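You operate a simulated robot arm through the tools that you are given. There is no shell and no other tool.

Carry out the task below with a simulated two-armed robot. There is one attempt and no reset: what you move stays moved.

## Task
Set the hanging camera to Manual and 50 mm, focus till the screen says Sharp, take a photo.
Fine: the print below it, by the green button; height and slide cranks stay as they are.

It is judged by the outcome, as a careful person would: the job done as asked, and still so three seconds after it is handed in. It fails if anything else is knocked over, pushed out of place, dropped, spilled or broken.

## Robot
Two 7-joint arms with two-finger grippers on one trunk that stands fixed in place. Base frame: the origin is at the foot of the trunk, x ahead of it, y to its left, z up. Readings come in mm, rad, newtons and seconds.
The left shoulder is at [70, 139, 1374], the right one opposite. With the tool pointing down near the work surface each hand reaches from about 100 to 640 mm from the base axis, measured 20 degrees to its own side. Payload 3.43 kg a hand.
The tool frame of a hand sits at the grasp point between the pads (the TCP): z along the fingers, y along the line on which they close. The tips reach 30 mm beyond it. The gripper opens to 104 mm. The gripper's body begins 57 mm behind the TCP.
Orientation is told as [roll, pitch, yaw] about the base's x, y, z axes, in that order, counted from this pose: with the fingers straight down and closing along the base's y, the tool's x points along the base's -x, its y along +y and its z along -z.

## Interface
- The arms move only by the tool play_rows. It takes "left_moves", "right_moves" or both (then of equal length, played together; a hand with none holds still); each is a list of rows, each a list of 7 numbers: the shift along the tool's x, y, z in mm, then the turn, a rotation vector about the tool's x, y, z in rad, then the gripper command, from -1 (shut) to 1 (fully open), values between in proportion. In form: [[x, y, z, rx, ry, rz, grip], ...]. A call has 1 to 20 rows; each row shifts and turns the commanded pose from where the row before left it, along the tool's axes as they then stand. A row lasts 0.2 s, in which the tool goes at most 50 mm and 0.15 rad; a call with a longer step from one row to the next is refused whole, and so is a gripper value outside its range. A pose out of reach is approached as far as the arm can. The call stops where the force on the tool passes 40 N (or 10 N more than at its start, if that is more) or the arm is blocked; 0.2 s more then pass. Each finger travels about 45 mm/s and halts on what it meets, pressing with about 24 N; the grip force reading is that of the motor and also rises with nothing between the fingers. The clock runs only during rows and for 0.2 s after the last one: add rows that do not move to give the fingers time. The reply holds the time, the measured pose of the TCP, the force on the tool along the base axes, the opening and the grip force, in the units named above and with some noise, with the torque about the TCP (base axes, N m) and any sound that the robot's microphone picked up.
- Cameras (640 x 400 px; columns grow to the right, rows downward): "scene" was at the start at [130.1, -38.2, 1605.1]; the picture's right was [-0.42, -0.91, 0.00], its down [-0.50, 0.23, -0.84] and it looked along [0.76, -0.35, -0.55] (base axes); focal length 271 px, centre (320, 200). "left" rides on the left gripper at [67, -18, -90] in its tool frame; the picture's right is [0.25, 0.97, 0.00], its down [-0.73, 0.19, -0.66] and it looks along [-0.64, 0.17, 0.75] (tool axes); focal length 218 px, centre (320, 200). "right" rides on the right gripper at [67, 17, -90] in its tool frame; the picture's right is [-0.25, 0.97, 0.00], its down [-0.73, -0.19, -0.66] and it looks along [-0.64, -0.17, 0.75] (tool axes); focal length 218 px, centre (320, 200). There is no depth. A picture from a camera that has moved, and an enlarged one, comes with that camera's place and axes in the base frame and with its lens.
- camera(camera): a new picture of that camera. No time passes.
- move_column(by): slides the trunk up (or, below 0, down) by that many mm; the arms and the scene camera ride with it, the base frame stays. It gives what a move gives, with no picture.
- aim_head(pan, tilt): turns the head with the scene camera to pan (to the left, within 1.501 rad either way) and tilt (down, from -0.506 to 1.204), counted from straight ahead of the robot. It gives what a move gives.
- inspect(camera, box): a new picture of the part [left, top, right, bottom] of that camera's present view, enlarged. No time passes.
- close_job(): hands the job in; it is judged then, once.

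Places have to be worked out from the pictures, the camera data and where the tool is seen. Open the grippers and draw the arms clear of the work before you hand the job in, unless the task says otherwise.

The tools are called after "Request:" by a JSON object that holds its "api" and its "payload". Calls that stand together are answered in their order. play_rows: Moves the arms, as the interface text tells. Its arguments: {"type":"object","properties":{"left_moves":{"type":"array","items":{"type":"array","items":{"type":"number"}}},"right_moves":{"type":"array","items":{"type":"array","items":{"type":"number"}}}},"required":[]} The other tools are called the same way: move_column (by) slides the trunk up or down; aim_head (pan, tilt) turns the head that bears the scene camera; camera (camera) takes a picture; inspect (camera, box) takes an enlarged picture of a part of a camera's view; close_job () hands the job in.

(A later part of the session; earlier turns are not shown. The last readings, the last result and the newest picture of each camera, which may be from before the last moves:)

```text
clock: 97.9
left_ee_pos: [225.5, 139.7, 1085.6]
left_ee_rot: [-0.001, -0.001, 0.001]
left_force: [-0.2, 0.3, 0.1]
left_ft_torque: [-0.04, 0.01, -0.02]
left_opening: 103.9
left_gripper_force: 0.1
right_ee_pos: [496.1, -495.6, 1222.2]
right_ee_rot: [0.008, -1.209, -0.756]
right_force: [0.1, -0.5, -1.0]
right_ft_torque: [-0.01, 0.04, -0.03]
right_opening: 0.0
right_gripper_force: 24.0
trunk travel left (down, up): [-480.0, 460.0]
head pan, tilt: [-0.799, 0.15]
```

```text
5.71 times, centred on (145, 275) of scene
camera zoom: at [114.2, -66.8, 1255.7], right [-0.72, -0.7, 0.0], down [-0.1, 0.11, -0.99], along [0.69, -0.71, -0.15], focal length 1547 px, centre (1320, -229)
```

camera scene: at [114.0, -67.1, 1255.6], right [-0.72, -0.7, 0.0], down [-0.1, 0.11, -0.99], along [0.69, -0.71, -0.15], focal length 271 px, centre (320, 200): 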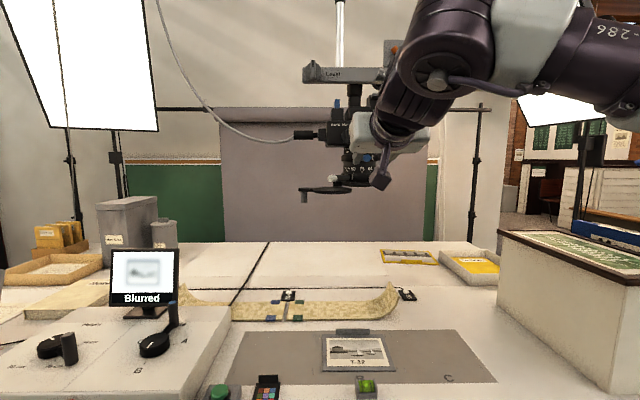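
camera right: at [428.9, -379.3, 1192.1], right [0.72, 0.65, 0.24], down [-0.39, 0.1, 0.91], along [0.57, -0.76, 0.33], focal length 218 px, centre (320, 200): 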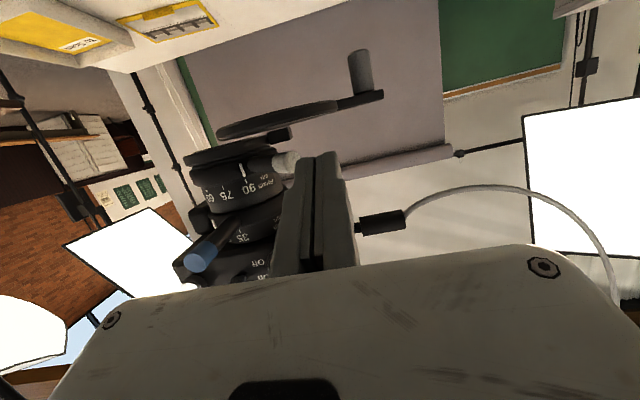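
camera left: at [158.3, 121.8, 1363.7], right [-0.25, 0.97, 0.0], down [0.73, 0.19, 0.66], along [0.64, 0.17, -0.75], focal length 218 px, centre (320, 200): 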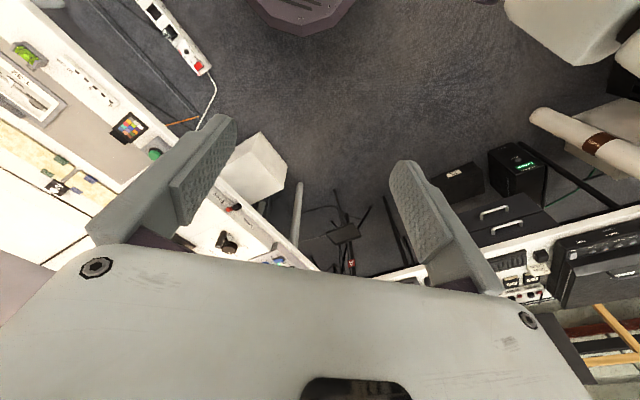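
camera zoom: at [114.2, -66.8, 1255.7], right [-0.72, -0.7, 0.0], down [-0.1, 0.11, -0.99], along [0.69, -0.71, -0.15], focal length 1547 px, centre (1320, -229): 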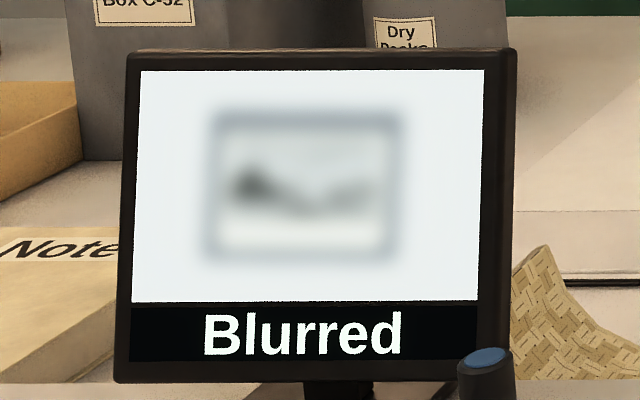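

The focus ring turned (index off 90 toward 75), but the slide crept ~5 mm right because I pushed partly along the lever. From here I push tangentially (perpendicular to the lever), 4 small steps, and check.

Request:
{"api": "play_rows", "payload": {"right_moves": [[1.7, -6.4, -4.5, 0, 0, 0, -1], [1.5, -6.8, -3.9, 0, 0, 0, -1], [1.3, -7.2, -3.4, 0, 0, 0, -1], [1.0, -7.4, -2.7, 0, 0, 0, -1], [0, 0, 0, 0, 0, 0, -1]]}}

Request:
{"api": "inspect", "payload": {"camera": "right", "box": [160, 90, 400, 290]}}

Request:
{"api": "inspect", "payload": {"camera": "scene", "box": [270, 80, 450, 230]}}

Request:
{"api": "inspect", "payload": {"camera": "scene", "box": [100, 240, 190, 310]}}

```text
clock: 99.1
left_ee_pos: [226.0, 140.5, 1083.0]
left_ee_rot: [-0.002, 0.001, 0.003]
left_force: [0.3, 1.4, 0.0]
left_ft_torque: [0.0, -0.01, 0.01]
left_opening: 103.8
left_gripper_force: 0.0
right_ee_pos: [468.7, -504.3, 1222.9]
right_ee_rot: [0.007, -1.206, -0.758]
right_force: [0.5, -0.1, -0.1]
right_ft_torque: [0.01, 0.03, -0.02]
right_opening: 0.0
right_gripper_force: 24.5
trunk travel left (down, up): [-480.0, 460.0]
head pan, tilt: [-0.799, 0.15]
```

```text
2.00 times, centred on (280, 190) of right
camera zoom: at [401.3, -419.5, 1190.3], right [0.72, 0.65, 0.24], down [-0.39, 0.1, 0.92], along [0.57, -0.76, 0.33], focal length 436 px, centre (400, 220)
```

zoom: 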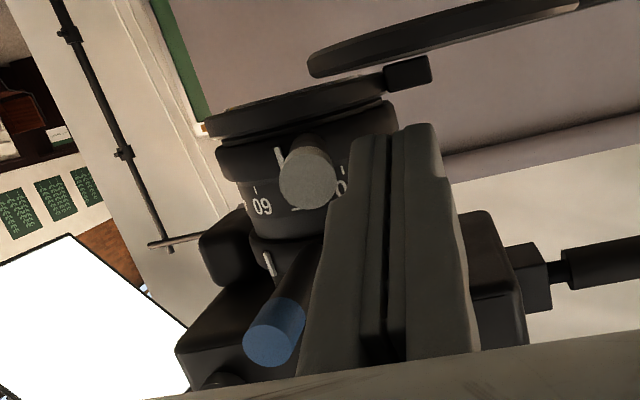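

```text
2.67 times, centred on (360, 155) of scene
camera zoom: at [114.3, -66.9, 1255.7], right [-0.72, -0.7, 0.0], down [-0.1, 0.11, -0.99], along [0.69, -0.71, -0.15], focal length 722 px, centre (213, 320)
```

zoom: 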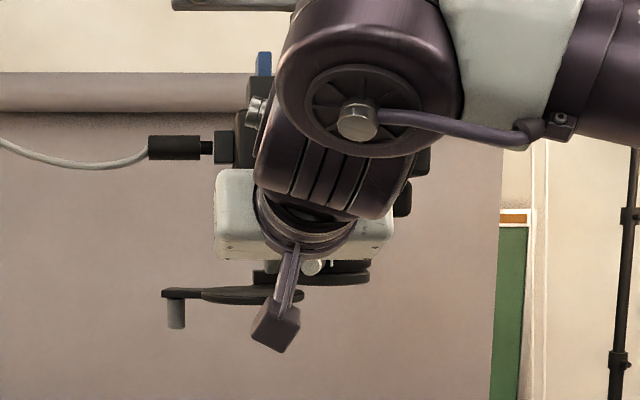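

```text
5.71 times, centred on (145, 275) of scene
camera zoom: at [114.3, -66.9, 1255.7], right [-0.72, -0.7, 0.0], down [-0.1, 0.11, -0.99], along [0.69, -0.71, -0.15], focal length 1547 px, centre (1320, -229)
```

zoom: 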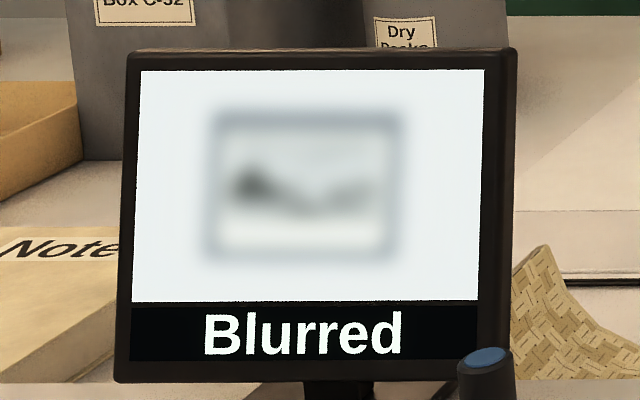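

The slide stayed put this time and the ring turned to ≈119°. I continue in tangential steps, checking the screen.

Request:
{"api": "play_rows", "payload": {"right_moves": [[0.7, -7.7, -2.0, 0, 0, 0, -1], [0.5, -7.8, -1.3, 0, 0, 0, -1], [0.25, -8, -0.65, 0, 0, 0, -1], [0, -8, 0, 0, 0, 0, -1], [0, 0, 0, 0, 0, 0, -1]]}}

Request:
{"api": "inspect", "payload": {"camera": "right", "box": [160, 90, 400, 290]}}

Request:
{"api": "inspect", "payload": {"camera": "scene", "box": [270, 80, 450, 230]}}

Request:
{"api": "inspect", "payload": {"camera": "scene", "box": [100, 240, 190, 310]}}

```text
clock: 100.3
left_ee_pos: [226.3, 140.3, 1085.3]
left_ee_rot: [-0.001, 0.0, 0.002]
left_force: [-0.5, 1.1, 0.2]
left_ft_torque: [0.01, 0.01, -0.03]
left_opening: 104.1
left_gripper_force: 0.1
right_ee_pos: [443.7, -525.8, 1222.6]
right_ee_rot: [0.007, -1.207, -0.758]
right_force: [0.0, 0.4, -0.6]
right_ft_torque: [-0.01, -0.01, 0.02]
right_opening: 0.1
right_gripper_force: 24.6
trunk travel left (down, up): [-480.0, 460.0]
head pan, tilt: [-0.799, 0.15]
```

```text
2.00 times, centred on (280, 190) of right
camera zoom: at [376.4, -439.9, 1190.3], right [0.72, 0.65, 0.24], down [-0.39, 0.1, 0.92], along [0.57, -0.76, 0.33], focal length 436 px, centre (400, 220)
```

zoom: 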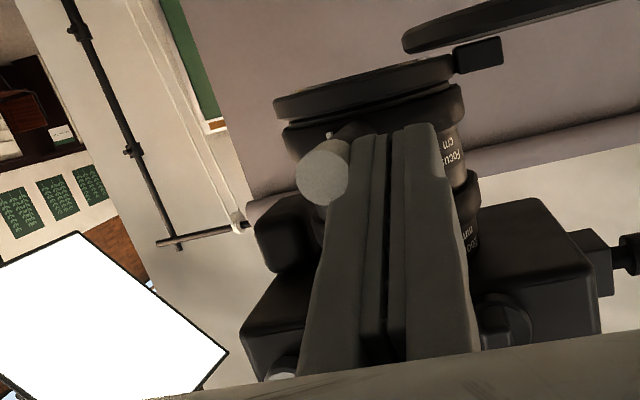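

```text
2.67 times, centred on (360, 155) of scene
camera zoom: at [114.2, -67.0, 1255.7], right [-0.72, -0.7, 0.0], down [-0.1, 0.11, -0.99], along [0.69, -0.71, -0.15], focal length 722 px, centre (213, 320)
```

zoom: 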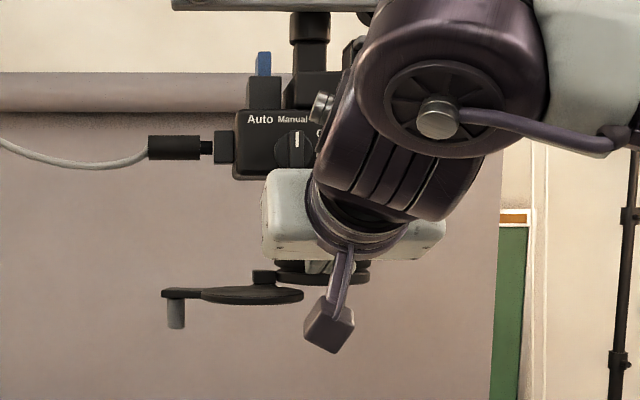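

```text
5.71 times, centred on (145, 275) of scene
camera zoom: at [114.2, -67.0, 1255.7], right [-0.72, -0.7, 0.0], down [-0.1, 0.11, -0.99], along [0.69, -0.71, -0.15], focal length 1547 px, centre (1320, -229)
```

zoom: 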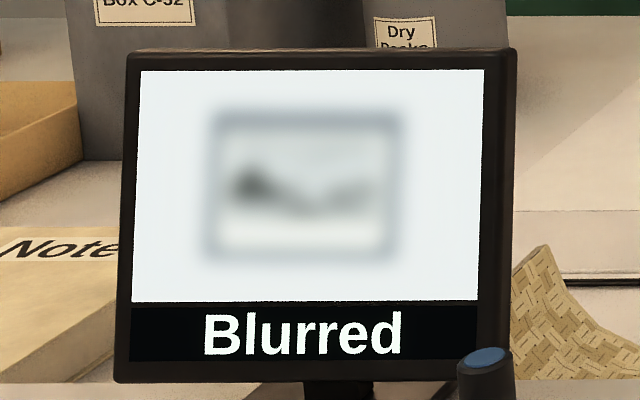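

The white lever is now at ≈135° (focus ≈ 69), slide unmoved. I keep pushing right in small steps.

Request:
{"api": "play_rows", "payload": {"right_moves": [[0, -7, 0, 0, 0, 0, -1], [0, -7, 0, 0, 0, 0, -1], [0, -7, 0, 0, 0, 0, -1], [0, 0, 0, 0, 0, 0, -1]]}}

Request:
{"api": "inspect", "payload": {"camera": "right", "box": [160, 90, 400, 290]}}

Request:
{"api": "inspect", "payload": {"camera": "scene", "box": [270, 80, 450, 230]}}

Request:
{"api": "inspect", "payload": {"camera": "scene", "box": [100, 240, 190, 310]}}

```text
clock: 101.3
left_ee_pos: [226.6, 139.9, 1084.6]
left_ee_rot: [-0.001, 0.0, 0.002]
left_force: [-0.8, -0.6, 0.0]
left_ft_torque: [0.02, -0.01, 0.0]
left_opening: 103.9
left_gripper_force: 0.1
right_ee_pos: [428.8, -541.2, 1222.5]
right_ee_rot: [0.005, -1.207, -0.754]
right_force: [-0.6, 0.4, 0.2]
right_ft_torque: [-0.01, 0.0, 0.01]
right_opening: 0.1
right_gripper_force: 24.0
trunk travel left (down, up): [-480.0, 460.0]
head pan, tilt: [-0.799, 0.15]
```

```text
2.00 times, centred on (280, 190) of right
camera zoom: at [361.7, -455.8, 1190.2], right [0.72, 0.65, 0.24], down [-0.39, 0.1, 0.92], along [0.57, -0.76, 0.33], focal length 436 px, centre (400, 220)
```

zoom: 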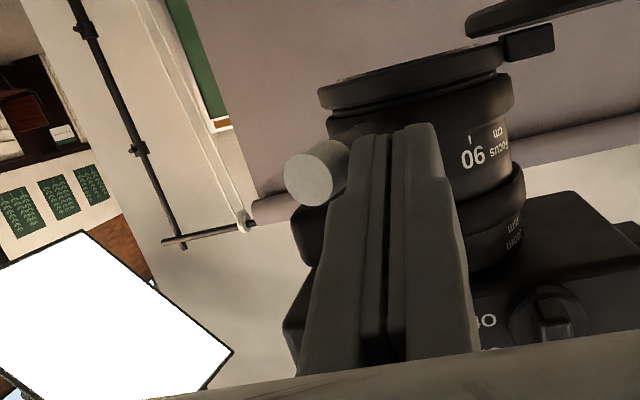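

```text
2.67 times, centred on (360, 155) of scene
camera zoom: at [114.2, -67.0, 1255.7], right [-0.72, -0.7, 0.0], down [-0.1, 0.11, -0.99], along [0.69, -0.71, -0.15], focal length 722 px, centre (213, 320)
```

zoom: 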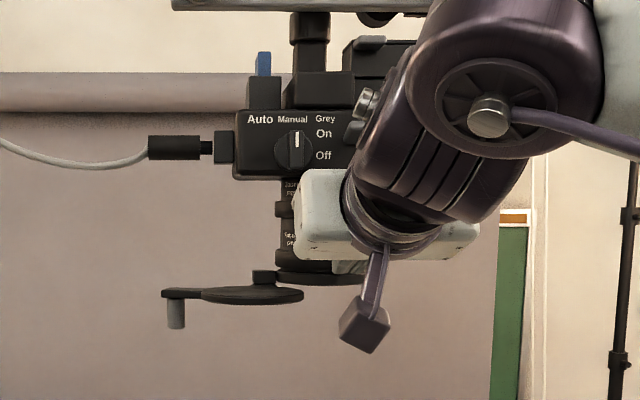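

```text
5.71 times, centred on (145, 275) of scene
camera zoom: at [114.2, -67.0, 1255.7], right [-0.72, -0.7, 0.0], down [-0.1, 0.11, -0.99], along [0.69, -0.71, -0.15], focal length 1547 px, centre (1320, -229)
```

zoom: 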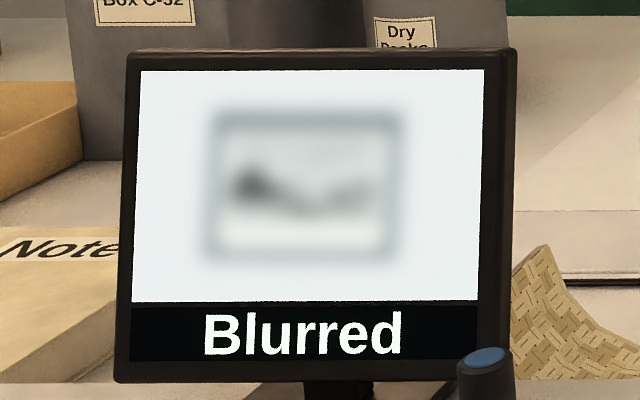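

Lever at ≈148° (focus ≈ 62–65), still Blurred, slide unmoved. Three more steps.

Request:
{"api": "play_rows", "payload": {"right_moves": [[0, -7, 0, 0, 0, 0, -1], [0, -7, 0, 0, 0, 0, -1], [0, -6, 0, 0, 0, 0, -1], [0, 0, 0, 0, 0, 0, -1]]}}

Request:
{"api": "inspect", "payload": {"camera": "right", "box": [160, 90, 480, 290]}}

Request:
{"api": "inspect", "payload": {"camera": "scene", "box": [270, 80, 450, 230]}}

Request:
{"api": "inspect", "payload": {"camera": "scene", "box": [100, 240, 190, 310]}}

```text
clock: 102.3
left_ee_pos: [226.2, 141.3, 1084.4]
left_ee_rot: [-0.004, 0.0, 0.002]
left_force: [0.4, -1.1, -0.4]
left_ft_torque: [0.0, 0.01, 0.01]
left_opening: 103.6
left_gripper_force: 0.0
right_ee_pos: [414.4, -554.6, 1221.8]
right_ee_rot: [0.007, -1.209, -0.757]
right_force: [0.1, -0.1, 1.2]
right_ft_torque: [-0.03, 0.0, -0.01]
right_opening: 0.0
right_gripper_force: 24.8
trunk travel left (down, up): [-480.0, 460.0]
head pan, tilt: [-0.799, 0.15]
```

```text
2.00 times, centred on (320, 190) of right
camera zoom: at [348.5, -469.7, 1190.5], right [0.72, 0.65, 0.24], down [-0.39, 0.1, 0.91], along [0.57, -0.76, 0.33], focal length 436 px, centre (320, 220)
```

zoom: 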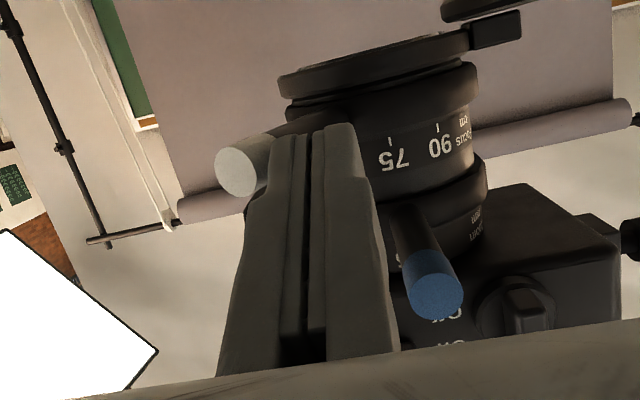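

```text
2.67 times, centred on (360, 155) of scene
camera zoom: at [114.1, -67.1, 1255.7], right [-0.72, -0.7, 0.0], down [-0.1, 0.11, -0.99], along [0.69, -0.71, -0.15], focal length 722 px, centre (213, 320)
```

zoom: 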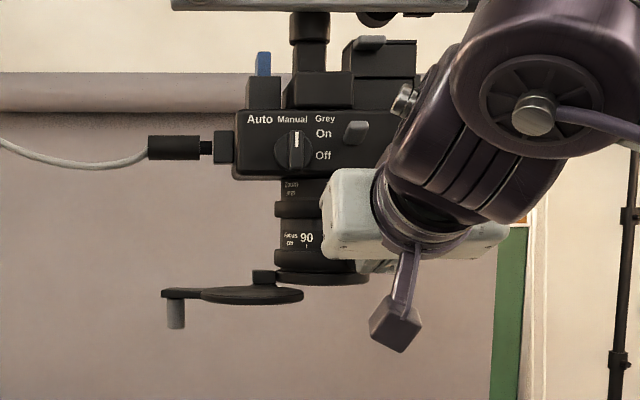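

```text
5.71 times, centred on (145, 275) of scene
camera zoom: at [114.1, -67.1, 1255.7], right [-0.72, -0.7, 0.0], down [-0.1, 0.11, -0.99], along [0.69, -0.71, -0.15], focal length 1547 px, centre (1320, -229)
```

zoom: 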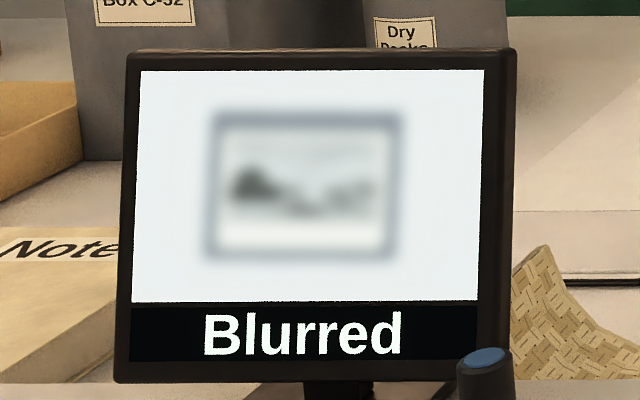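

The picture is getting less blurred (lever ≈158°). I continue with smaller steps, drifting slightly inward to keep overlap with the lever tip.

Request:
{"api": "play_rows", "payload": {"right_moves": [[-0.7, -5, 1.9, 0, 0, 0, -1], [-0.7, -5, 1.9, 0, 0, 0, -1], [0, 0, 0, 0, 0, 0, -1]]}}

Request:
{"api": "inspect", "payload": {"camera": "right", "box": [160, 90, 480, 290]}}

Request:
{"api": "inspect", "payload": {"camera": "scene", "box": [270, 80, 450, 230]}}

Request:
{"api": "inspect", "payload": {"camera": "scene", "box": [100, 240, 190, 310]}}

```text
clock: 103.1
left_ee_pos: [225.1, 139.8, 1083.6]
left_ee_rot: [-0.001, 0.001, 0.001]
left_force: [0.2, -1.5, -0.5]
left_ft_torque: [-0.01, 0.0, 0.0]
left_opening: 103.9
left_gripper_force: 0.1
right_ee_pos: [412.3, -564.8, 1222.5]
right_ee_rot: [0.01, -1.207, -0.759]
right_force: [0.3, 0.0, 0.5]
right_ft_torque: [0.02, -0.01, -0.01]
right_opening: 0.0
right_gripper_force: 24.3
trunk travel left (down, up): [-480.0, 460.0]
head pan, tilt: [-0.799, 0.15]
```

```text
2.00 times, centred on (320, 190) of right
camera zoom: at [344.7, -479.8, 1189.9], right [0.72, 0.65, 0.24], down [-0.39, 0.1, 0.91], along [0.57, -0.76, 0.33], focal length 436 px, centre (320, 220)
```

zoom: 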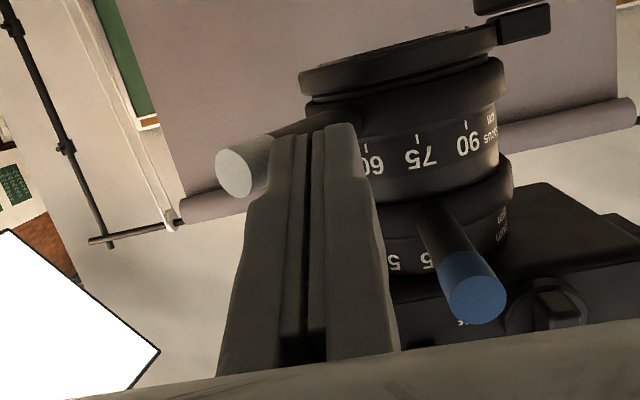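

```text
2.67 times, centred on (360, 155) of scene
camera zoom: at [114.0, -67.0, 1255.7], right [-0.72, -0.7, 0.0], down [-0.1, 0.11, -0.99], along [0.69, -0.71, -0.15], focal length 722 px, centre (213, 320)
```

zoom: 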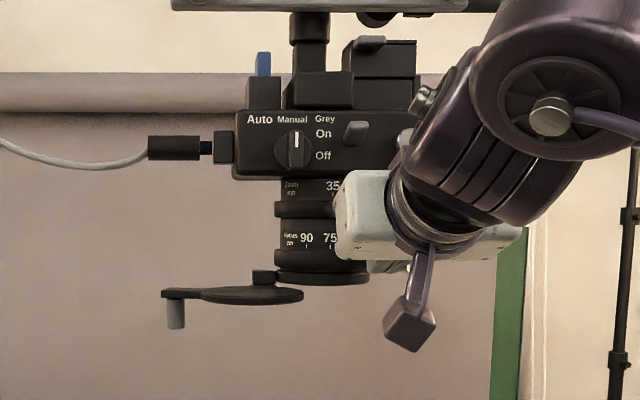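

```text
5.71 times, centred on (145, 275) of scene
camera zoom: at [114.0, -67.0, 1255.7], right [-0.72, -0.7, 0.0], down [-0.1, 0.11, -0.99], along [0.69, -0.71, -0.15], focal length 1547 px, centre (1320, -229)
```

zoom: 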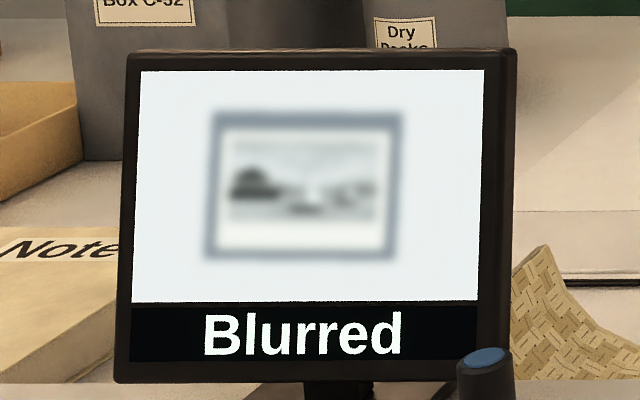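

Clearly sharper now (lever ≈168°). I continue with finer steps.

Request:
{"api": "play_rows", "payload": {"right_moves": [[-0.7, -3, 1.9, 0, 0, 0, -1], [-0.7, -3, 1.9, 0, 0, 0, -1], [0, 0, 0, 0, 0, 0, -1]]}}

Request:
{"api": "inspect", "payload": {"camera": "right", "box": [160, 90, 480, 290]}}

Request:
{"api": "inspect", "payload": {"camera": "scene", "box": [100, 240, 190, 310]}}

```text
clock: 103.9
left_ee_pos: [225.4, 140.0, 1084.2]
left_ee_rot: [0.0, 0.001, 0.003]
left_force: [-0.2, -0.2, 0.2]
left_ft_torque: [0.01, 0.0, 0.02]
left_opening: 104.3
left_gripper_force: 0.0
right_ee_pos: [410.4, -572.0, 1222.0]
right_ee_rot: [0.007, -1.208, -0.757]
right_force: [-0.2, 0.0, -0.4]
right_ft_torque: [-0.01, 0.02, 0.04]
right_opening: 0.0
right_gripper_force: 24.0
trunk travel left (down, up): [-480.0, 460.0]
head pan, tilt: [-0.799, 0.15]
```

```text
2.00 times, centred on (320, 190) of right
camera zoom: at [343.4, -486.8, 1190.0], right [0.72, 0.65, 0.24], down [-0.39, 0.1, 0.91], along [0.57, -0.76, 0.33], focal length 436 px, centre (320, 220)
```

zoom: 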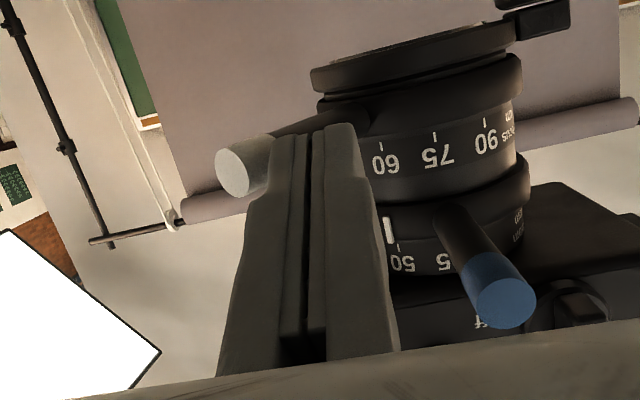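

```text
5.71 times, centred on (145, 275) of scene
camera zoom: at [114.0, -67.1, 1255.7], right [-0.72, -0.7, 0.0], down [-0.1, 0.11, -0.99], along [0.69, -0.71, -0.15], focal length 1547 px, centre (1320, -229)
```

zoom: 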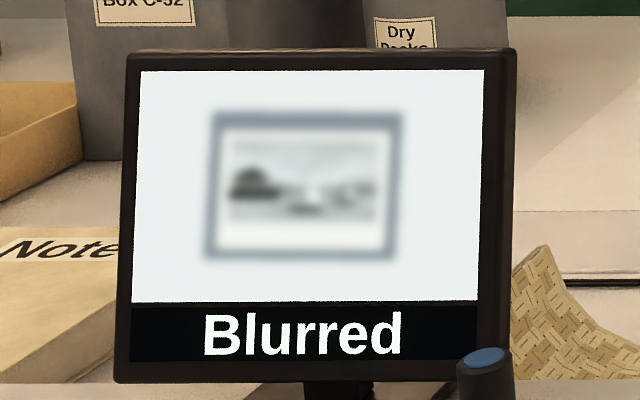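

I check whether this last push turned the ring or moved the slide.

Request:
{"api": "inspect", "payload": {"camera": "scene", "box": [270, 80, 450, 230]}}

Request:
{"api": "camera", "payload": {"camera": "scene"}}

```text
2.67 times, centred on (360, 155) of scene
camera zoom: at [114.0, -67.1, 1255.7], right [-0.72, -0.7, 0.0], down [-0.1, 0.11, -0.99], along [0.69, -0.71, -0.15], focal length 722 px, centre (213, 320)
```

zoom: 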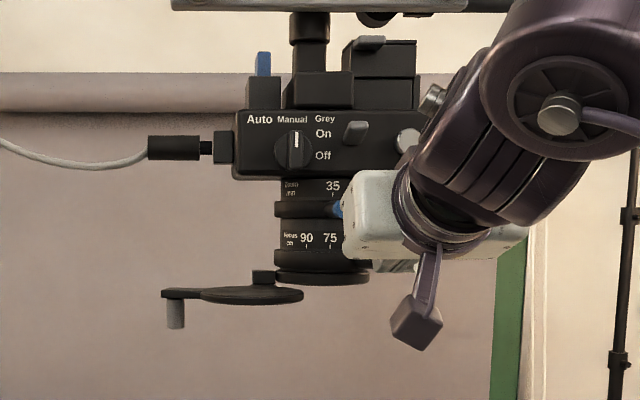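

```text
taken
camera scene: at [114.0, -67.1, 1255.7], right [-0.72, -0.7, 0.0], down [-0.1, 0.11, -0.99], along [0.69, -0.71, -0.15], focal length 271 px, centre (320, 200)
```

scene: 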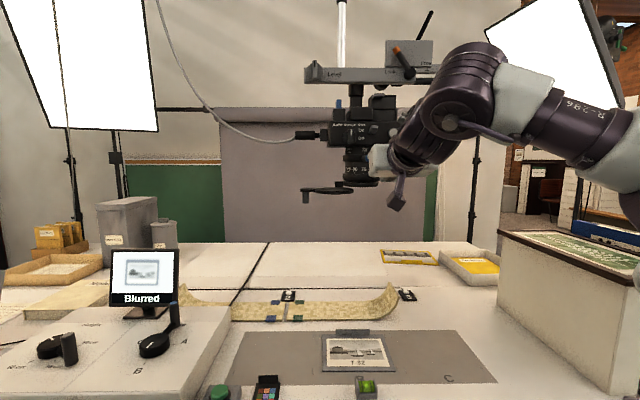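

The slide is steady, so the ring is turning. I go on in 3 mm steps, checking the screen.

Request:
{"api": "play_rows", "payload": {"right_moves": [[-0.7, -3, 1.9, 0, 0, 0, -1], [-0.7, -2.5, 1.9, 0, 0, 0, -1], [0, 0, 0, 0, 0, 0, -1]]}}

Request:
{"api": "inspect", "payload": {"camera": "scene", "box": [100, 240, 190, 310]}}

Request:
{"api": "inspect", "payload": {"camera": "right", "box": [160, 90, 480, 290]}}

```text
clock: 104.7
left_ee_pos: [226.0, 140.2, 1084.7]
left_ee_rot: [-0.001, 0.0, 0.002]
left_force: [0.2, -0.4, 0.0]
left_ft_torque: [0.01, 0.06, 0.01]
left_opening: 103.9
left_gripper_force: 0.1
right_ee_pos: [408.7, -579.3, 1222.3]
right_ee_rot: [0.01, -1.208, -0.758]
right_force: [0.9, 0.2, -0.6]
right_ft_torque: [-0.01, 0.01, -0.01]
right_opening: 0.0
right_gripper_force: 23.8
trunk travel left (down, up): [-480.0, 460.0]
head pan, tilt: [-0.799, 0.15]
```

```text
5.71 times, centred on (145, 275) of scene
camera zoom: at [114.0, -67.0, 1255.7], right [-0.72, -0.7, 0.0], down [-0.1, 0.11, -0.99], along [0.69, -0.71, -0.15], focal length 1547 px, centre (1320, -229)
```

zoom: 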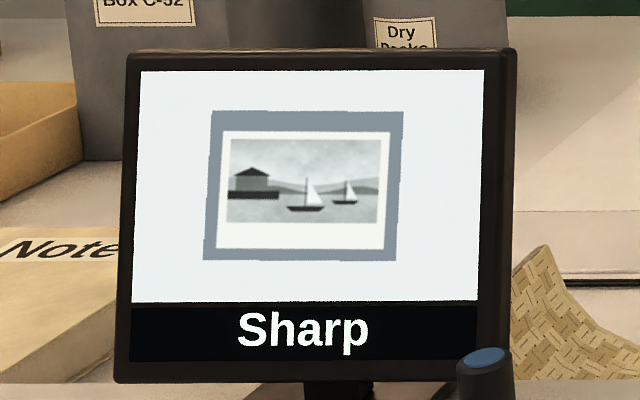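

```text
2.00 times, centred on (320, 190) of right
camera zoom: at [342.3, -493.9, 1189.9], right [0.72, 0.65, 0.24], down [-0.39, 0.1, 0.91], along [0.57, -0.76, 0.33], focal length 436 px, centre (320, 220)
```

zoom: 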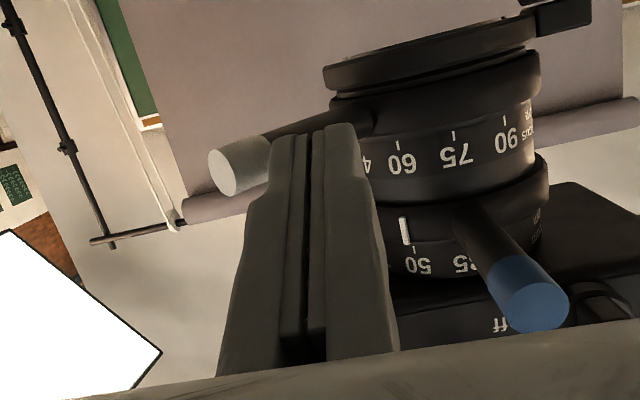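

The screen says "Sharp". I move the fingers off the lever to the left first, then straight back out, and check that it stays Sharp.

Request:
{"api": "play_rows", "payload": {"right_moves": [[0, 4, 0, 0, 0, 0, -1], [3.5, 2, -9, 0, 0, 0, -1], [10.6, 0, -28, 0, 0, 0, -1], [8, 0, -21, 0, 0, 0, -0.7], [0, 0, 0, 0, 0, 0, -0.38]]}}

Request:
{"api": "inspect", "payload": {"camera": "scene", "box": [100, 240, 190, 310]}}

Request:
{"api": "inspect", "payload": {"camera": "right", "box": [200, 60, 440, 260]}}

Request:
{"api": "inspect", "payload": {"camera": "scene", "box": [270, 80, 450, 230]}}

```text
clock: 105.9
left_ee_pos: [226.5, 139.0, 1084.3]
left_ee_rot: [-0.001, 0.0, 0.001]
left_force: [0.4, -0.1, 0.4]
left_ft_torque: [0.04, -0.03, 0.0]
left_opening: 104.2
left_gripper_force: 0.1
right_ee_pos: [367.1, -532.7, 1220.6]
right_ee_rot: [0.009, -1.205, -0.758]
right_force: [0.2, 0.4, 0.0]
right_ft_torque: [-0.03, -0.01, 0.0]
right_opening: 32.2
right_gripper_force: 0.0
trunk travel left (down, up): [-480.0, 460.0]
head pan, tilt: [-0.799, 0.15]
```

```text
5.71 times, centred on (145, 275) of scene
camera zoom: at [114.4, -67.6, 1255.6], right [-0.72, -0.7, 0.0], down [-0.1, 0.11, -0.99], along [0.69, -0.71, -0.15], focal length 1547 px, centre (1320, -229)
```

zoom: 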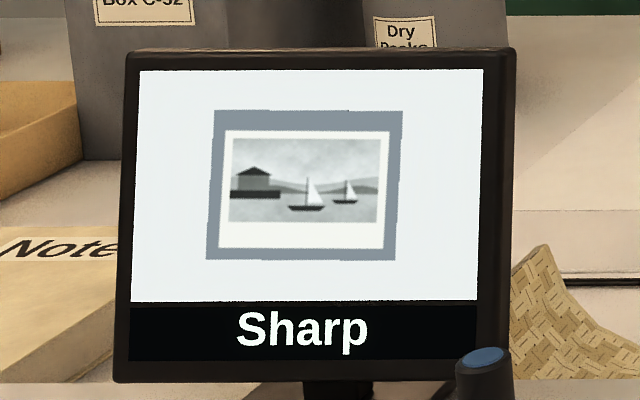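

```text
2.00 times, centred on (320, 160) of right
camera zoom: at [300.6, -447.9, 1188.8], right [0.72, 0.65, 0.24], down [-0.39, 0.1, 0.92], along [0.57, -0.76, 0.32], focal length 436 px, centre (320, 280)
```

zoom: 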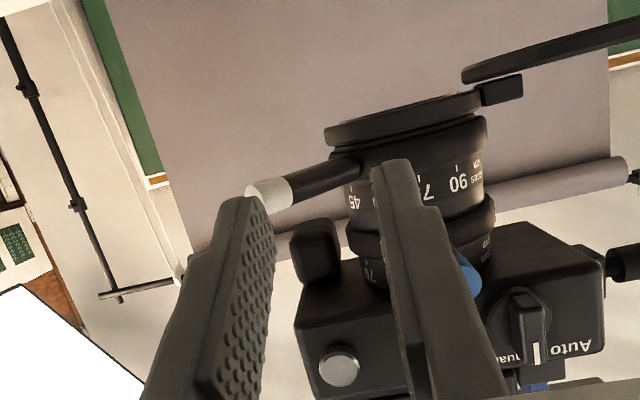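

```text
2.67 times, centred on (360, 155) of scene
camera zoom: at [114.4, -67.6, 1255.6], right [-0.72, -0.7, 0.0], down [-0.1, 0.11, -0.99], along [0.69, -0.71, -0.15], focal length 722 px, centre (213, 320)
```

zoom: 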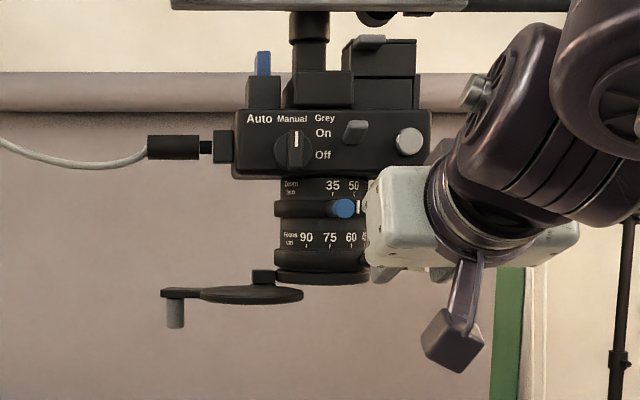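

Still Sharp, and I have a clear view: dial on Manual, zoom index at 50. The slide remains ~4.5 mm right of its original place (tab at 161.5 vs 156), so I will ease it back with the dial-bar grip as before. I move in front of the dial.

Request:
{"api": "play_rows", "payload": {"right_moves": [[-29.4, 24.8, -9.3, 0, 0, 0, -0.38], [-29.4, 24.8, -9.3, 0, 0, 0, -0.38], [-29.4, 24.8, -9.3, 0, 0, 0, -0.38], [0, 0, 0, 0, 0, 0, -0.38]]}}

Request:
{"api": "inspect", "payload": {"camera": "right", "box": [220, 60, 420, 220]}}

Request:
{"api": "inspect", "payload": {"camera": "scene", "box": [270, 80, 450, 230]}}

```text
clock: 106.9
left_ee_pos: [226.0, 139.7, 1084.5]
left_ee_rot: [-0.002, -0.002, 0.002]
left_force: [0.2, 0.1, 0.1]
left_ft_torque: [0.02, -0.03, 0.01]
left_opening: 104.0
left_gripper_force: 0.0
right_ee_pos: [421.1, -483.6, 1314.2]
right_ee_rot: [0.012, -1.21, -0.762]
right_force: [1.4, 0.0, -0.4]
right_ft_torque: [0.02, 0.0, -0.02]
right_opening: 32.1
right_gripper_force: 0.0
trunk travel left (down, up): [-480.0, 460.0]
head pan, tilt: [-0.799, 0.15]
```

```text
2.50 times, centred on (320, 140) of right
camera zoom: at [354.2, -398.4, 1281.9], right [0.72, 0.65, 0.24], down [-0.39, 0.1, 0.91], along [0.57, -0.76, 0.33], focal length 546 px, centre (320, 350)
```

zoom: 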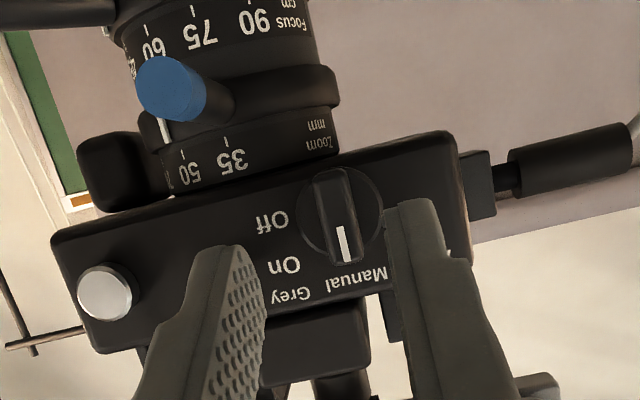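

```text
2.67 times, centred on (360, 155) of scene
camera zoom: at [113.1, -67.4, 1255.8], right [-0.72, -0.7, 0.0], down [-0.1, 0.11, -0.99], along [0.69, -0.71, -0.15], focal length 722 px, centre (213, 320)
```

zoom: 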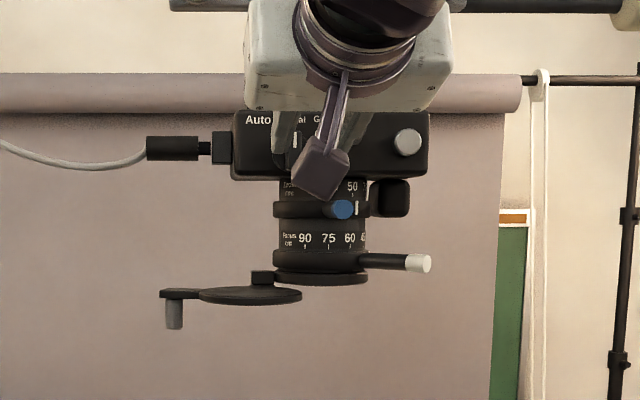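

The bar is where I predict it. I advance in three steps so the tips straddle the bar, then close on it.

Request:
{"api": "play_rows", "payload": {"right_moves": [[-6.3, 0.5, 18, 0, 0, 0, -0.38], [-6.3, 0.5, 18, 0, 0, 0, -0.38], [-5.8, 0.4, 17, 0, 0, 0, -0.38], [0, 0, 0, 0, 0, 0, -0.5], [0, 0, 0, 0, 0, 0, -0.6], [0, 0, 0, 0, 0, 0, -0.7], [0, 0, 0, 0, 0, 0, -0.8]]}}

Request:
{"api": "inspect", "payload": {"camera": "right", "box": [220, 60, 420, 240]}}

Request:
{"api": "inspect", "payload": {"camera": "scene", "box": [270, 80, 450, 230]}}

```text
clock: 108.5
left_ee_pos: [226.7, 141.0, 1084.3]
left_ee_rot: [-0.001, 0.0, 0.002]
left_force: [0.0, 0.5, -1.0]
left_ft_torque: [-0.01, -0.01, -0.03]
left_opening: 104.0
left_gripper_force: 0.0
right_ee_pos: [465.5, -519.6, 1312.8]
right_ee_rot: [0.008, -1.206, -0.756]
right_force: [1.9, -0.4, -0.7]
right_ft_torque: [-0.02, 0.03, -0.15]
right_opening: 11.8
right_gripper_force: 24.2
trunk travel left (down, up): [-480.0, 460.0]
head pan, tilt: [-0.799, 0.15]
```

```text
2.22 times, centred on (320, 150) of right
camera zoom: at [398.3, -433.9, 1280.4], right [0.72, 0.65, 0.24], down [-0.39, 0.1, 0.92], along [0.57, -0.76, 0.33], focal length 485 px, centre (320, 311)
```

zoom: 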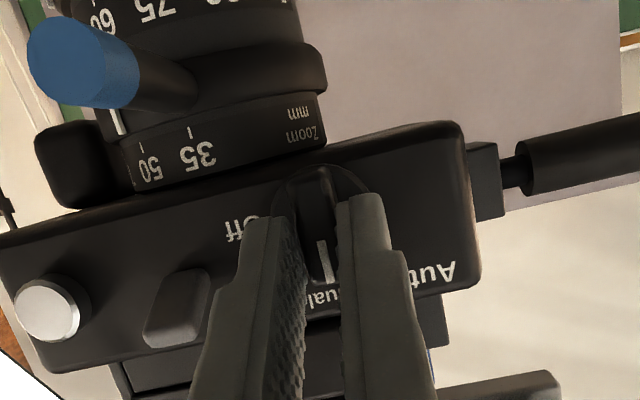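

```text
2.67 times, centred on (360, 155) of scene
camera zoom: at [114.5, -67.3, 1255.6], right [-0.72, -0.7, 0.0], down [-0.1, 0.11, -0.99], along [0.69, -0.71, -0.15], focal length 722 px, centre (213, 320)
```

zoom: 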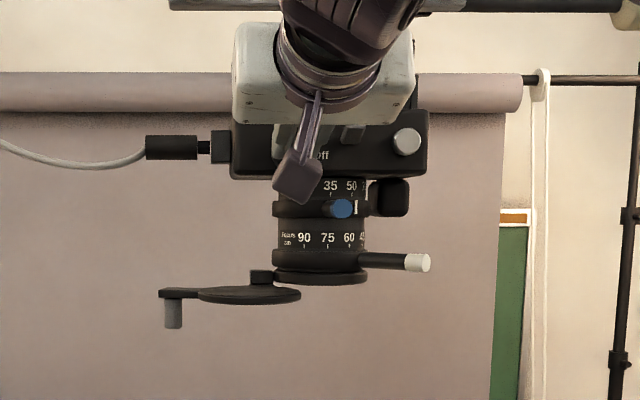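

Gripped at 11.8 mm; closing already took it ~2 mm back. By the tab reference ~3 mm remain, so I shift left 3 mm and compare.

Request:
{"api": "play_rows", "payload": {"right_moves": [[0, 1.5, 0, 0, 0, 0, -0.8], [0, 1.5, 0, 0, 0, 0, -0.8], [0, 0, 0, 0, 0, 0, -0.8]]}}

Request:
{"api": "inspect", "payload": {"camera": "scene", "box": [270, 80, 450, 230]}}

Request:
{"api": "inspect", "payload": {"camera": "scene", "box": [100, 240, 190, 310]}}

```text
clock: 109.3
left_ee_pos: [226.0, 139.8, 1085.0]
left_ee_rot: [0.001, 0.0, 0.001]
left_force: [-0.4, 1.0, 0.7]
left_ft_torque: [-0.02, -0.01, -0.02]
left_opening: 103.9
left_gripper_force: 0.0
right_ee_pos: [466.4, -518.0, 1311.3]
right_ee_rot: [0.005, -1.206, -0.756]
right_force: [0.5, -0.9, -4.2]
right_ft_torque: [-0.33, -0.31, -0.18]
right_opening: 11.5
right_gripper_force: 45.3
trunk travel left (down, up): [-480.0, 460.0]
head pan, tilt: [-0.799, 0.15]
```

```text
2.67 times, centred on (360, 155) of scene
camera zoom: at [114.5, -67.6, 1255.6], right [-0.72, -0.7, 0.0], down [-0.1, 0.11, -0.99], along [0.69, -0.71, -0.15], focal length 722 px, centre (213, 320)
```

zoom: 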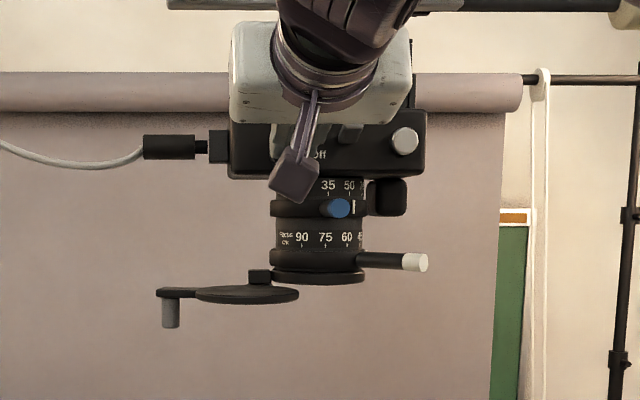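

```text
5.71 times, centred on (145, 275) of scene
camera zoom: at [114.5, -67.6, 1255.6], right [-0.72, -0.7, 0.0], down [-0.1, 0.11, -0.99], along [0.69, -0.71, -0.15], focal length 1547 px, centre (1320, -229)
```

zoom: 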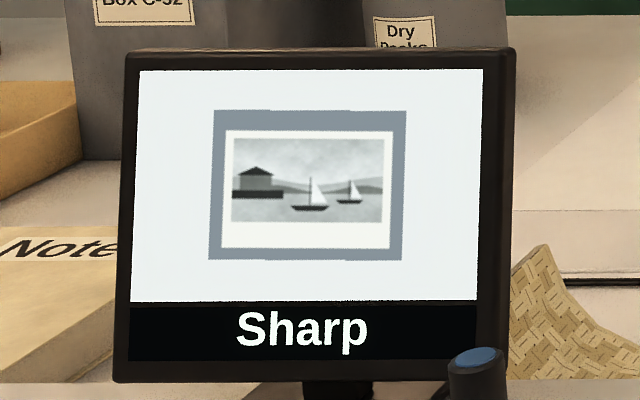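

Back in place (tab at its reference within 0.5 mm) and still Sharp. I release and back out; then I take a look at the zoom index from a more favourable angle.

Request:
{"api": "play_rows", "payload": {"right_moves": [[0, 0, 0, 0, 0, 0, -0.6], [0, 0, 0, 0, 0, 0, -0.45], [0, 0, 0, 0, 0, 0, -0.4], [3.5, 0, -10, 0, 0, 0, -0.4], [9, 0, -25, 0, 0, 0, -0.4], [9, 0, -25, 0, 0, 0, 0.2], [0, -35, 0, 0, 0, 0, 0.6], [0, -35, 0, 0, 0, 0, 1]]}}

Request:
{"api": "camera", "payload": {"camera": "right"}}

Request:
{"api": "inspect", "payload": {"camera": "scene", "box": [270, 80, 450, 230]}}

Request:
{"api": "inspect", "payload": {"camera": "scene", "box": [100, 240, 190, 310]}}

```text
clock: 111.1
left_ee_pos: [225.2, 138.8, 1085.6]
left_ee_rot: [-0.001, -0.001, 0.002]
left_force: [-0.6, -0.5, -0.5]
left_ft_torque: [0.0, -0.02, 0.03]
left_opening: 103.9
left_gripper_force: 0.1
right_ee_pos: [369.5, -531.3, 1308.4]
right_ee_rot: [0.009, -1.209, -0.76]
right_force: [1.1, 0.1, 0.2]
right_ft_torque: [0.0, 0.02, 0.04]
right_opening: 98.8
right_gripper_force: 0.1
right hand out of reach, approached as far as the arm can: row 6
trunk travel left (down, up): [-480.0, 460.0]
head pan, tilt: [-0.799, 0.15]
```

```text
taken
camera right: at [302.7, -445.7, 1275.9], right [0.72, 0.65, 0.24], down [-0.39, 0.1, 0.91], along [0.57, -0.76, 0.33], focal length 218 px, centre (320, 200)
```

right: 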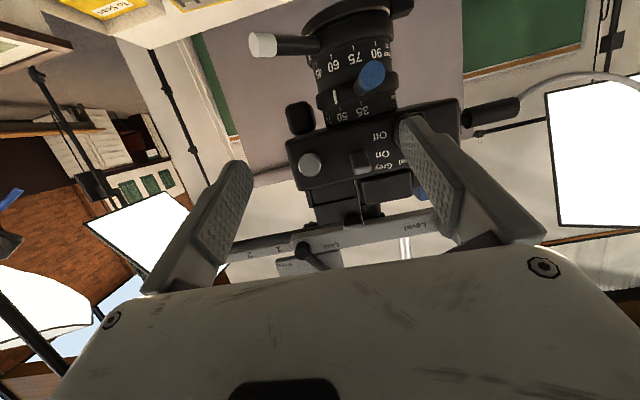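

```text
2.67 times, centred on (360, 155) of scene
camera zoom: at [112.7, -68.0, 1255.8], right [-0.72, -0.7, 0.0], down [-0.1, 0.11, -0.99], along [0.69, -0.71, -0.15], focal length 722 px, centre (213, 320)
```

zoom: 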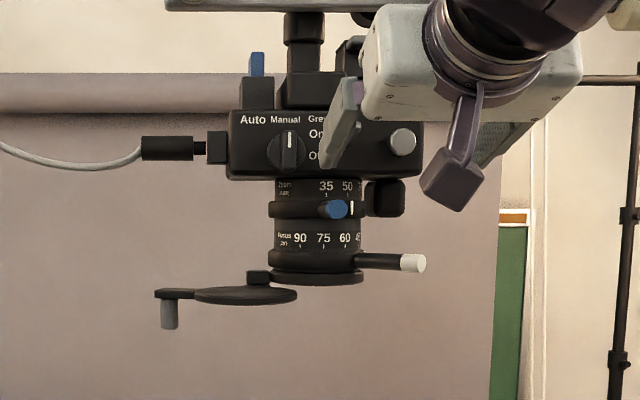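

```text
5.71 times, centred on (145, 275) of scene
camera zoom: at [112.7, -68.0, 1255.8], right [-0.72, -0.7, 0.0], down [-0.1, 0.11, -0.99], along [0.69, -0.71, -0.15], focal length 1547 px, centre (1320, -229)
```

zoom: 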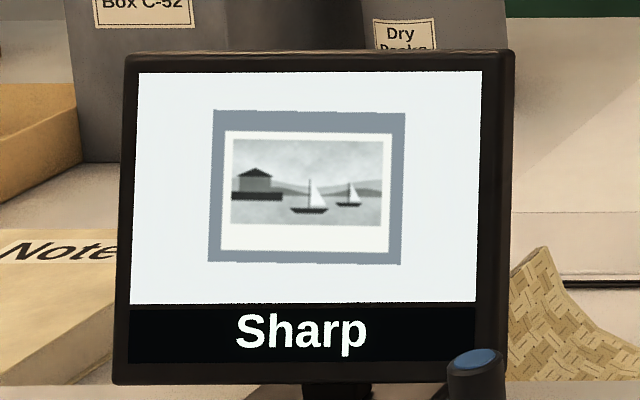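

Still Sharp, and the view of the lens is clear now. I zoom in on the zoom scale and the focus scale from here.

Request:
{"api": "inspect", "payload": {"camera": "right", "box": [305, 55, 405, 130]}}

Request:
{"api": "inspect", "payload": {"camera": "right", "box": [315, 80, 375, 125]}}

```text
5.33 times, centred on (355, 92) of right
camera zoom: at [302.7, -445.7, 1275.9], right [0.72, 0.65, 0.24], down [-0.39, 0.1, 0.91], along [0.57, -0.76, 0.33], focal length 1164 px, centre (133, 773)
```

zoom: 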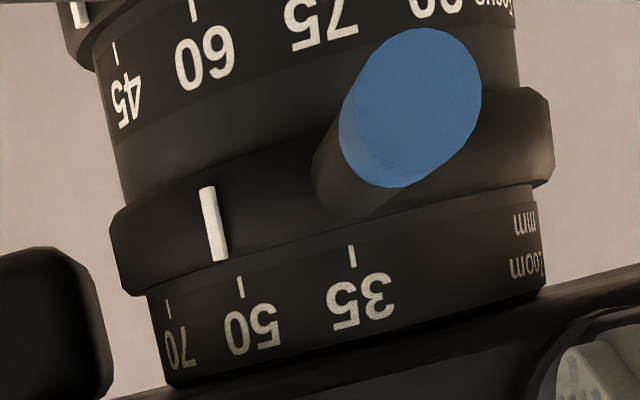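

```text
8.89 times, centred on (345, 102) of right
camera zoom: at [302.7, -445.7, 1275.9], right [0.72, 0.65, 0.24], down [-0.39, 0.1, 0.91], along [0.57, -0.76, 0.33], focal length 1940 px, centre (98, 1067)
```

zoom: 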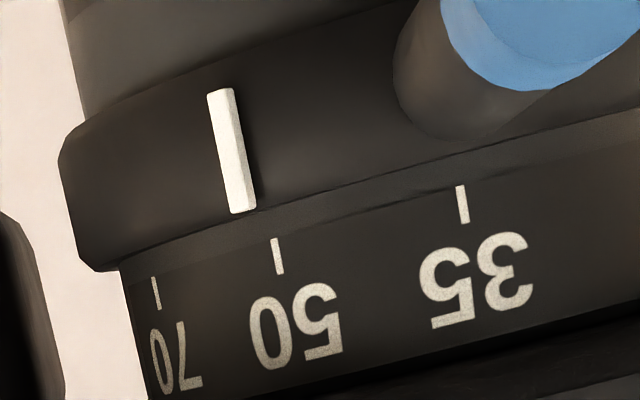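

From this angle the zoom index is about 2° past 50 (≈51–52 mm). I'll refine it: with closed fingers I push the blue lever ~3 mm to the left from its right side. First I position the closed fingers right of it, at its height.

Request:
{"api": "play_rows", "payload": {"right_moves": [[0, 0, 0, 0, 0, 0, 0.2], [0, 0, 0, 0, 0, 0, -0.5], [19, 3, 7.2, 0, 0, 0, -1], [19, 3, 7.2, 0, 0, 0, -1], [0, 0, 0, 0, 0, 0, -1]]}}

Request:
{"api": "camera", "payload": {"camera": "right"}}

Request:
{"api": "inspect", "payload": {"camera": "scene", "box": [270, 80, 450, 230]}}

```text
clock: 112.3
left_ee_pos: [226.4, 139.9, 1084.1]
left_ee_rot: [-0.002, 0.001, 0.001]
left_force: [-0.2, 0.0, 0.3]
left_ft_torque: [-0.02, -0.01, -0.04]
left_opening: 103.9
left_gripper_force: 0.0
right_ee_pos: [375.8, -527.5, 1267.4]
right_ee_rot: [0.011, -1.208, -0.758]
right_force: [0.5, 1.1, -0.1]
right_ft_torque: [-0.01, -0.02, 0.04]
right_opening: 0.0
right_gripper_force: 4.4
trunk travel left (down, up): [-480.0, 460.0]
head pan, tilt: [-0.799, 0.15]
```

```text
taken
camera right: at [308.8, -441.0, 1235.7], right [0.72, 0.65, 0.24], down [-0.39, 0.1, 0.91], along [0.57, -0.76, 0.33], focal length 218 px, centre (320, 200)
```

right: 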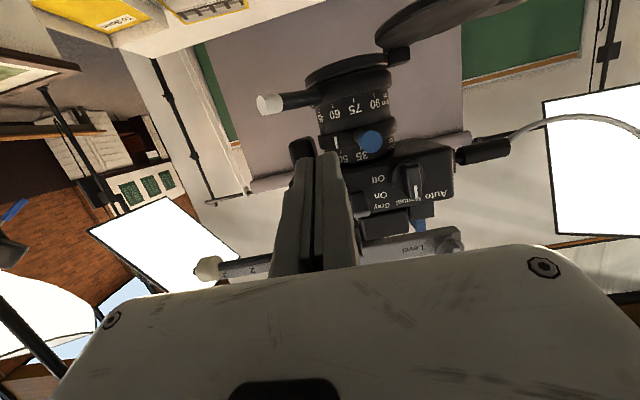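

```text
2.67 times, centred on (360, 155) of scene
camera zoom: at [114.0, -66.7, 1255.7], right [-0.72, -0.7, 0.0], down [-0.1, 0.11, -0.99], along [0.69, -0.71, -0.15], focal length 722 px, centre (213, 320)
```

zoom: 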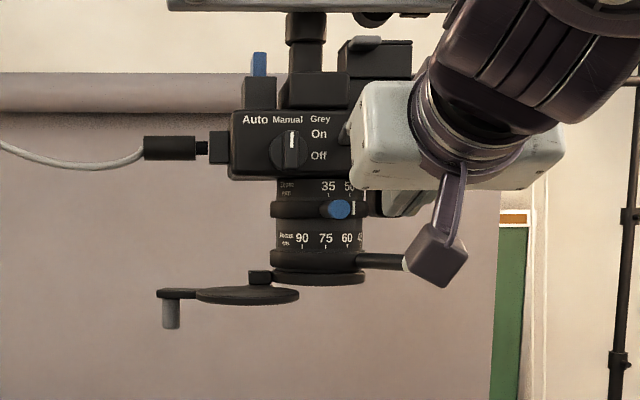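

Lined up right of the blue lever. I advance 40 mm, then look.

Request:
{"api": "play_rows", "payload": {"right_moves": [[-7.1, 0, 18.7, 0, 0, 0, -1], [-7.1, 0, 18.7, 0, 0, 0, -1], [0, 0, 0, 0, 0, 0, -1]]}}

Request:
{"api": "inspect", "payload": {"camera": "right", "box": [240, 90, 440, 250]}}

```text
clock: 113.1
left_ee_pos: [225.9, 140.2, 1084.3]
left_ee_rot: [-0.002, 0.001, 0.003]
left_force: [-0.2, -0.1, 0.1]
left_ft_torque: [0.03, -0.03, 0.02]
left_opening: 104.0
left_gripper_force: 0.1
right_ee_pos: [403.7, -554.3, 1267.2]
right_ee_rot: [0.009, -1.208, -0.758]
right_force: [-1.1, 0.2, 0.1]
right_ft_torque: [0.02, -0.01, 0.01]
right_opening: 0.3
right_gripper_force: 24.2
trunk travel left (down, up): [-480.0, 460.0]
head pan, tilt: [-0.799, 0.15]
```

```text
2.50 times, centred on (340, 170) of right
camera zoom: at [336.8, -469.6, 1235.8], right [0.72, 0.65, 0.24], down [-0.39, 0.1, 0.91], along [0.57, -0.76, 0.33], focal length 546 px, centre (270, 275)
```

zoom: 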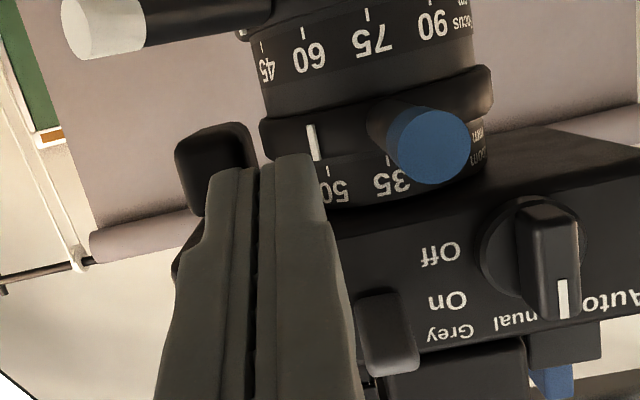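

The index and the scale are visible beside the fingers. I move left 13 mm to approach contact.

Request:
{"api": "play_rows", "payload": {"right_moves": [[0, 6, 0, 0, 0, 0, -1], [0, 5, 0, 0, 0, 0, -1], [0, 2, 0, 0, 0, 0, -1], [0, 0, 0, 0, 0, 0, -1]]}}

Request:
{"api": "inspect", "payload": {"camera": "right", "box": [240, 90, 440, 250]}}

```text
clock: 114.1
left_ee_pos: [225.7, 140.8, 1084.3]
left_ee_rot: [-0.002, -0.001, 0.001]
left_force: [-0.6, 0.2, -0.4]
left_ft_torque: [0.02, 0.01, 0.0]
left_opening: 104.1
left_gripper_force: 0.1
right_ee_pos: [412.8, -545.1, 1266.7]
right_ee_rot: [0.009, -1.209, -0.756]
right_force: [0.0, -0.7, -0.6]
right_ft_torque: [0.0, 0.01, 0.06]
right_opening: 0.1
right_gripper_force: 23.8
trunk travel left (down, up): [-480.0, 460.0]
head pan, tilt: [-0.799, 0.15]
```

```text
2.50 times, centred on (340, 170) of right
camera zoom: at [346.8, -460.2, 1235.1], right [0.72, 0.65, 0.24], down [-0.39, 0.1, 0.91], along [0.57, -0.76, 0.33], focal length 546 px, centre (270, 275)
```

zoom: 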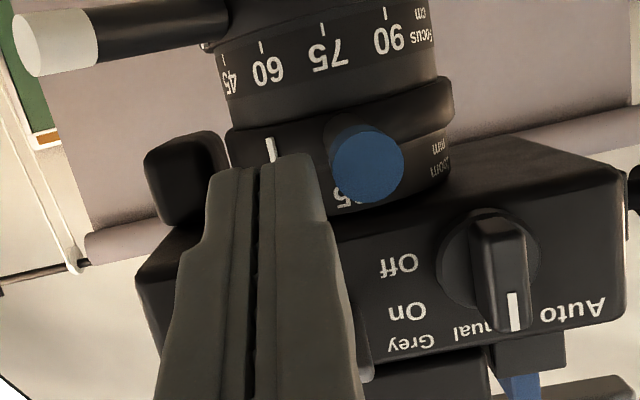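

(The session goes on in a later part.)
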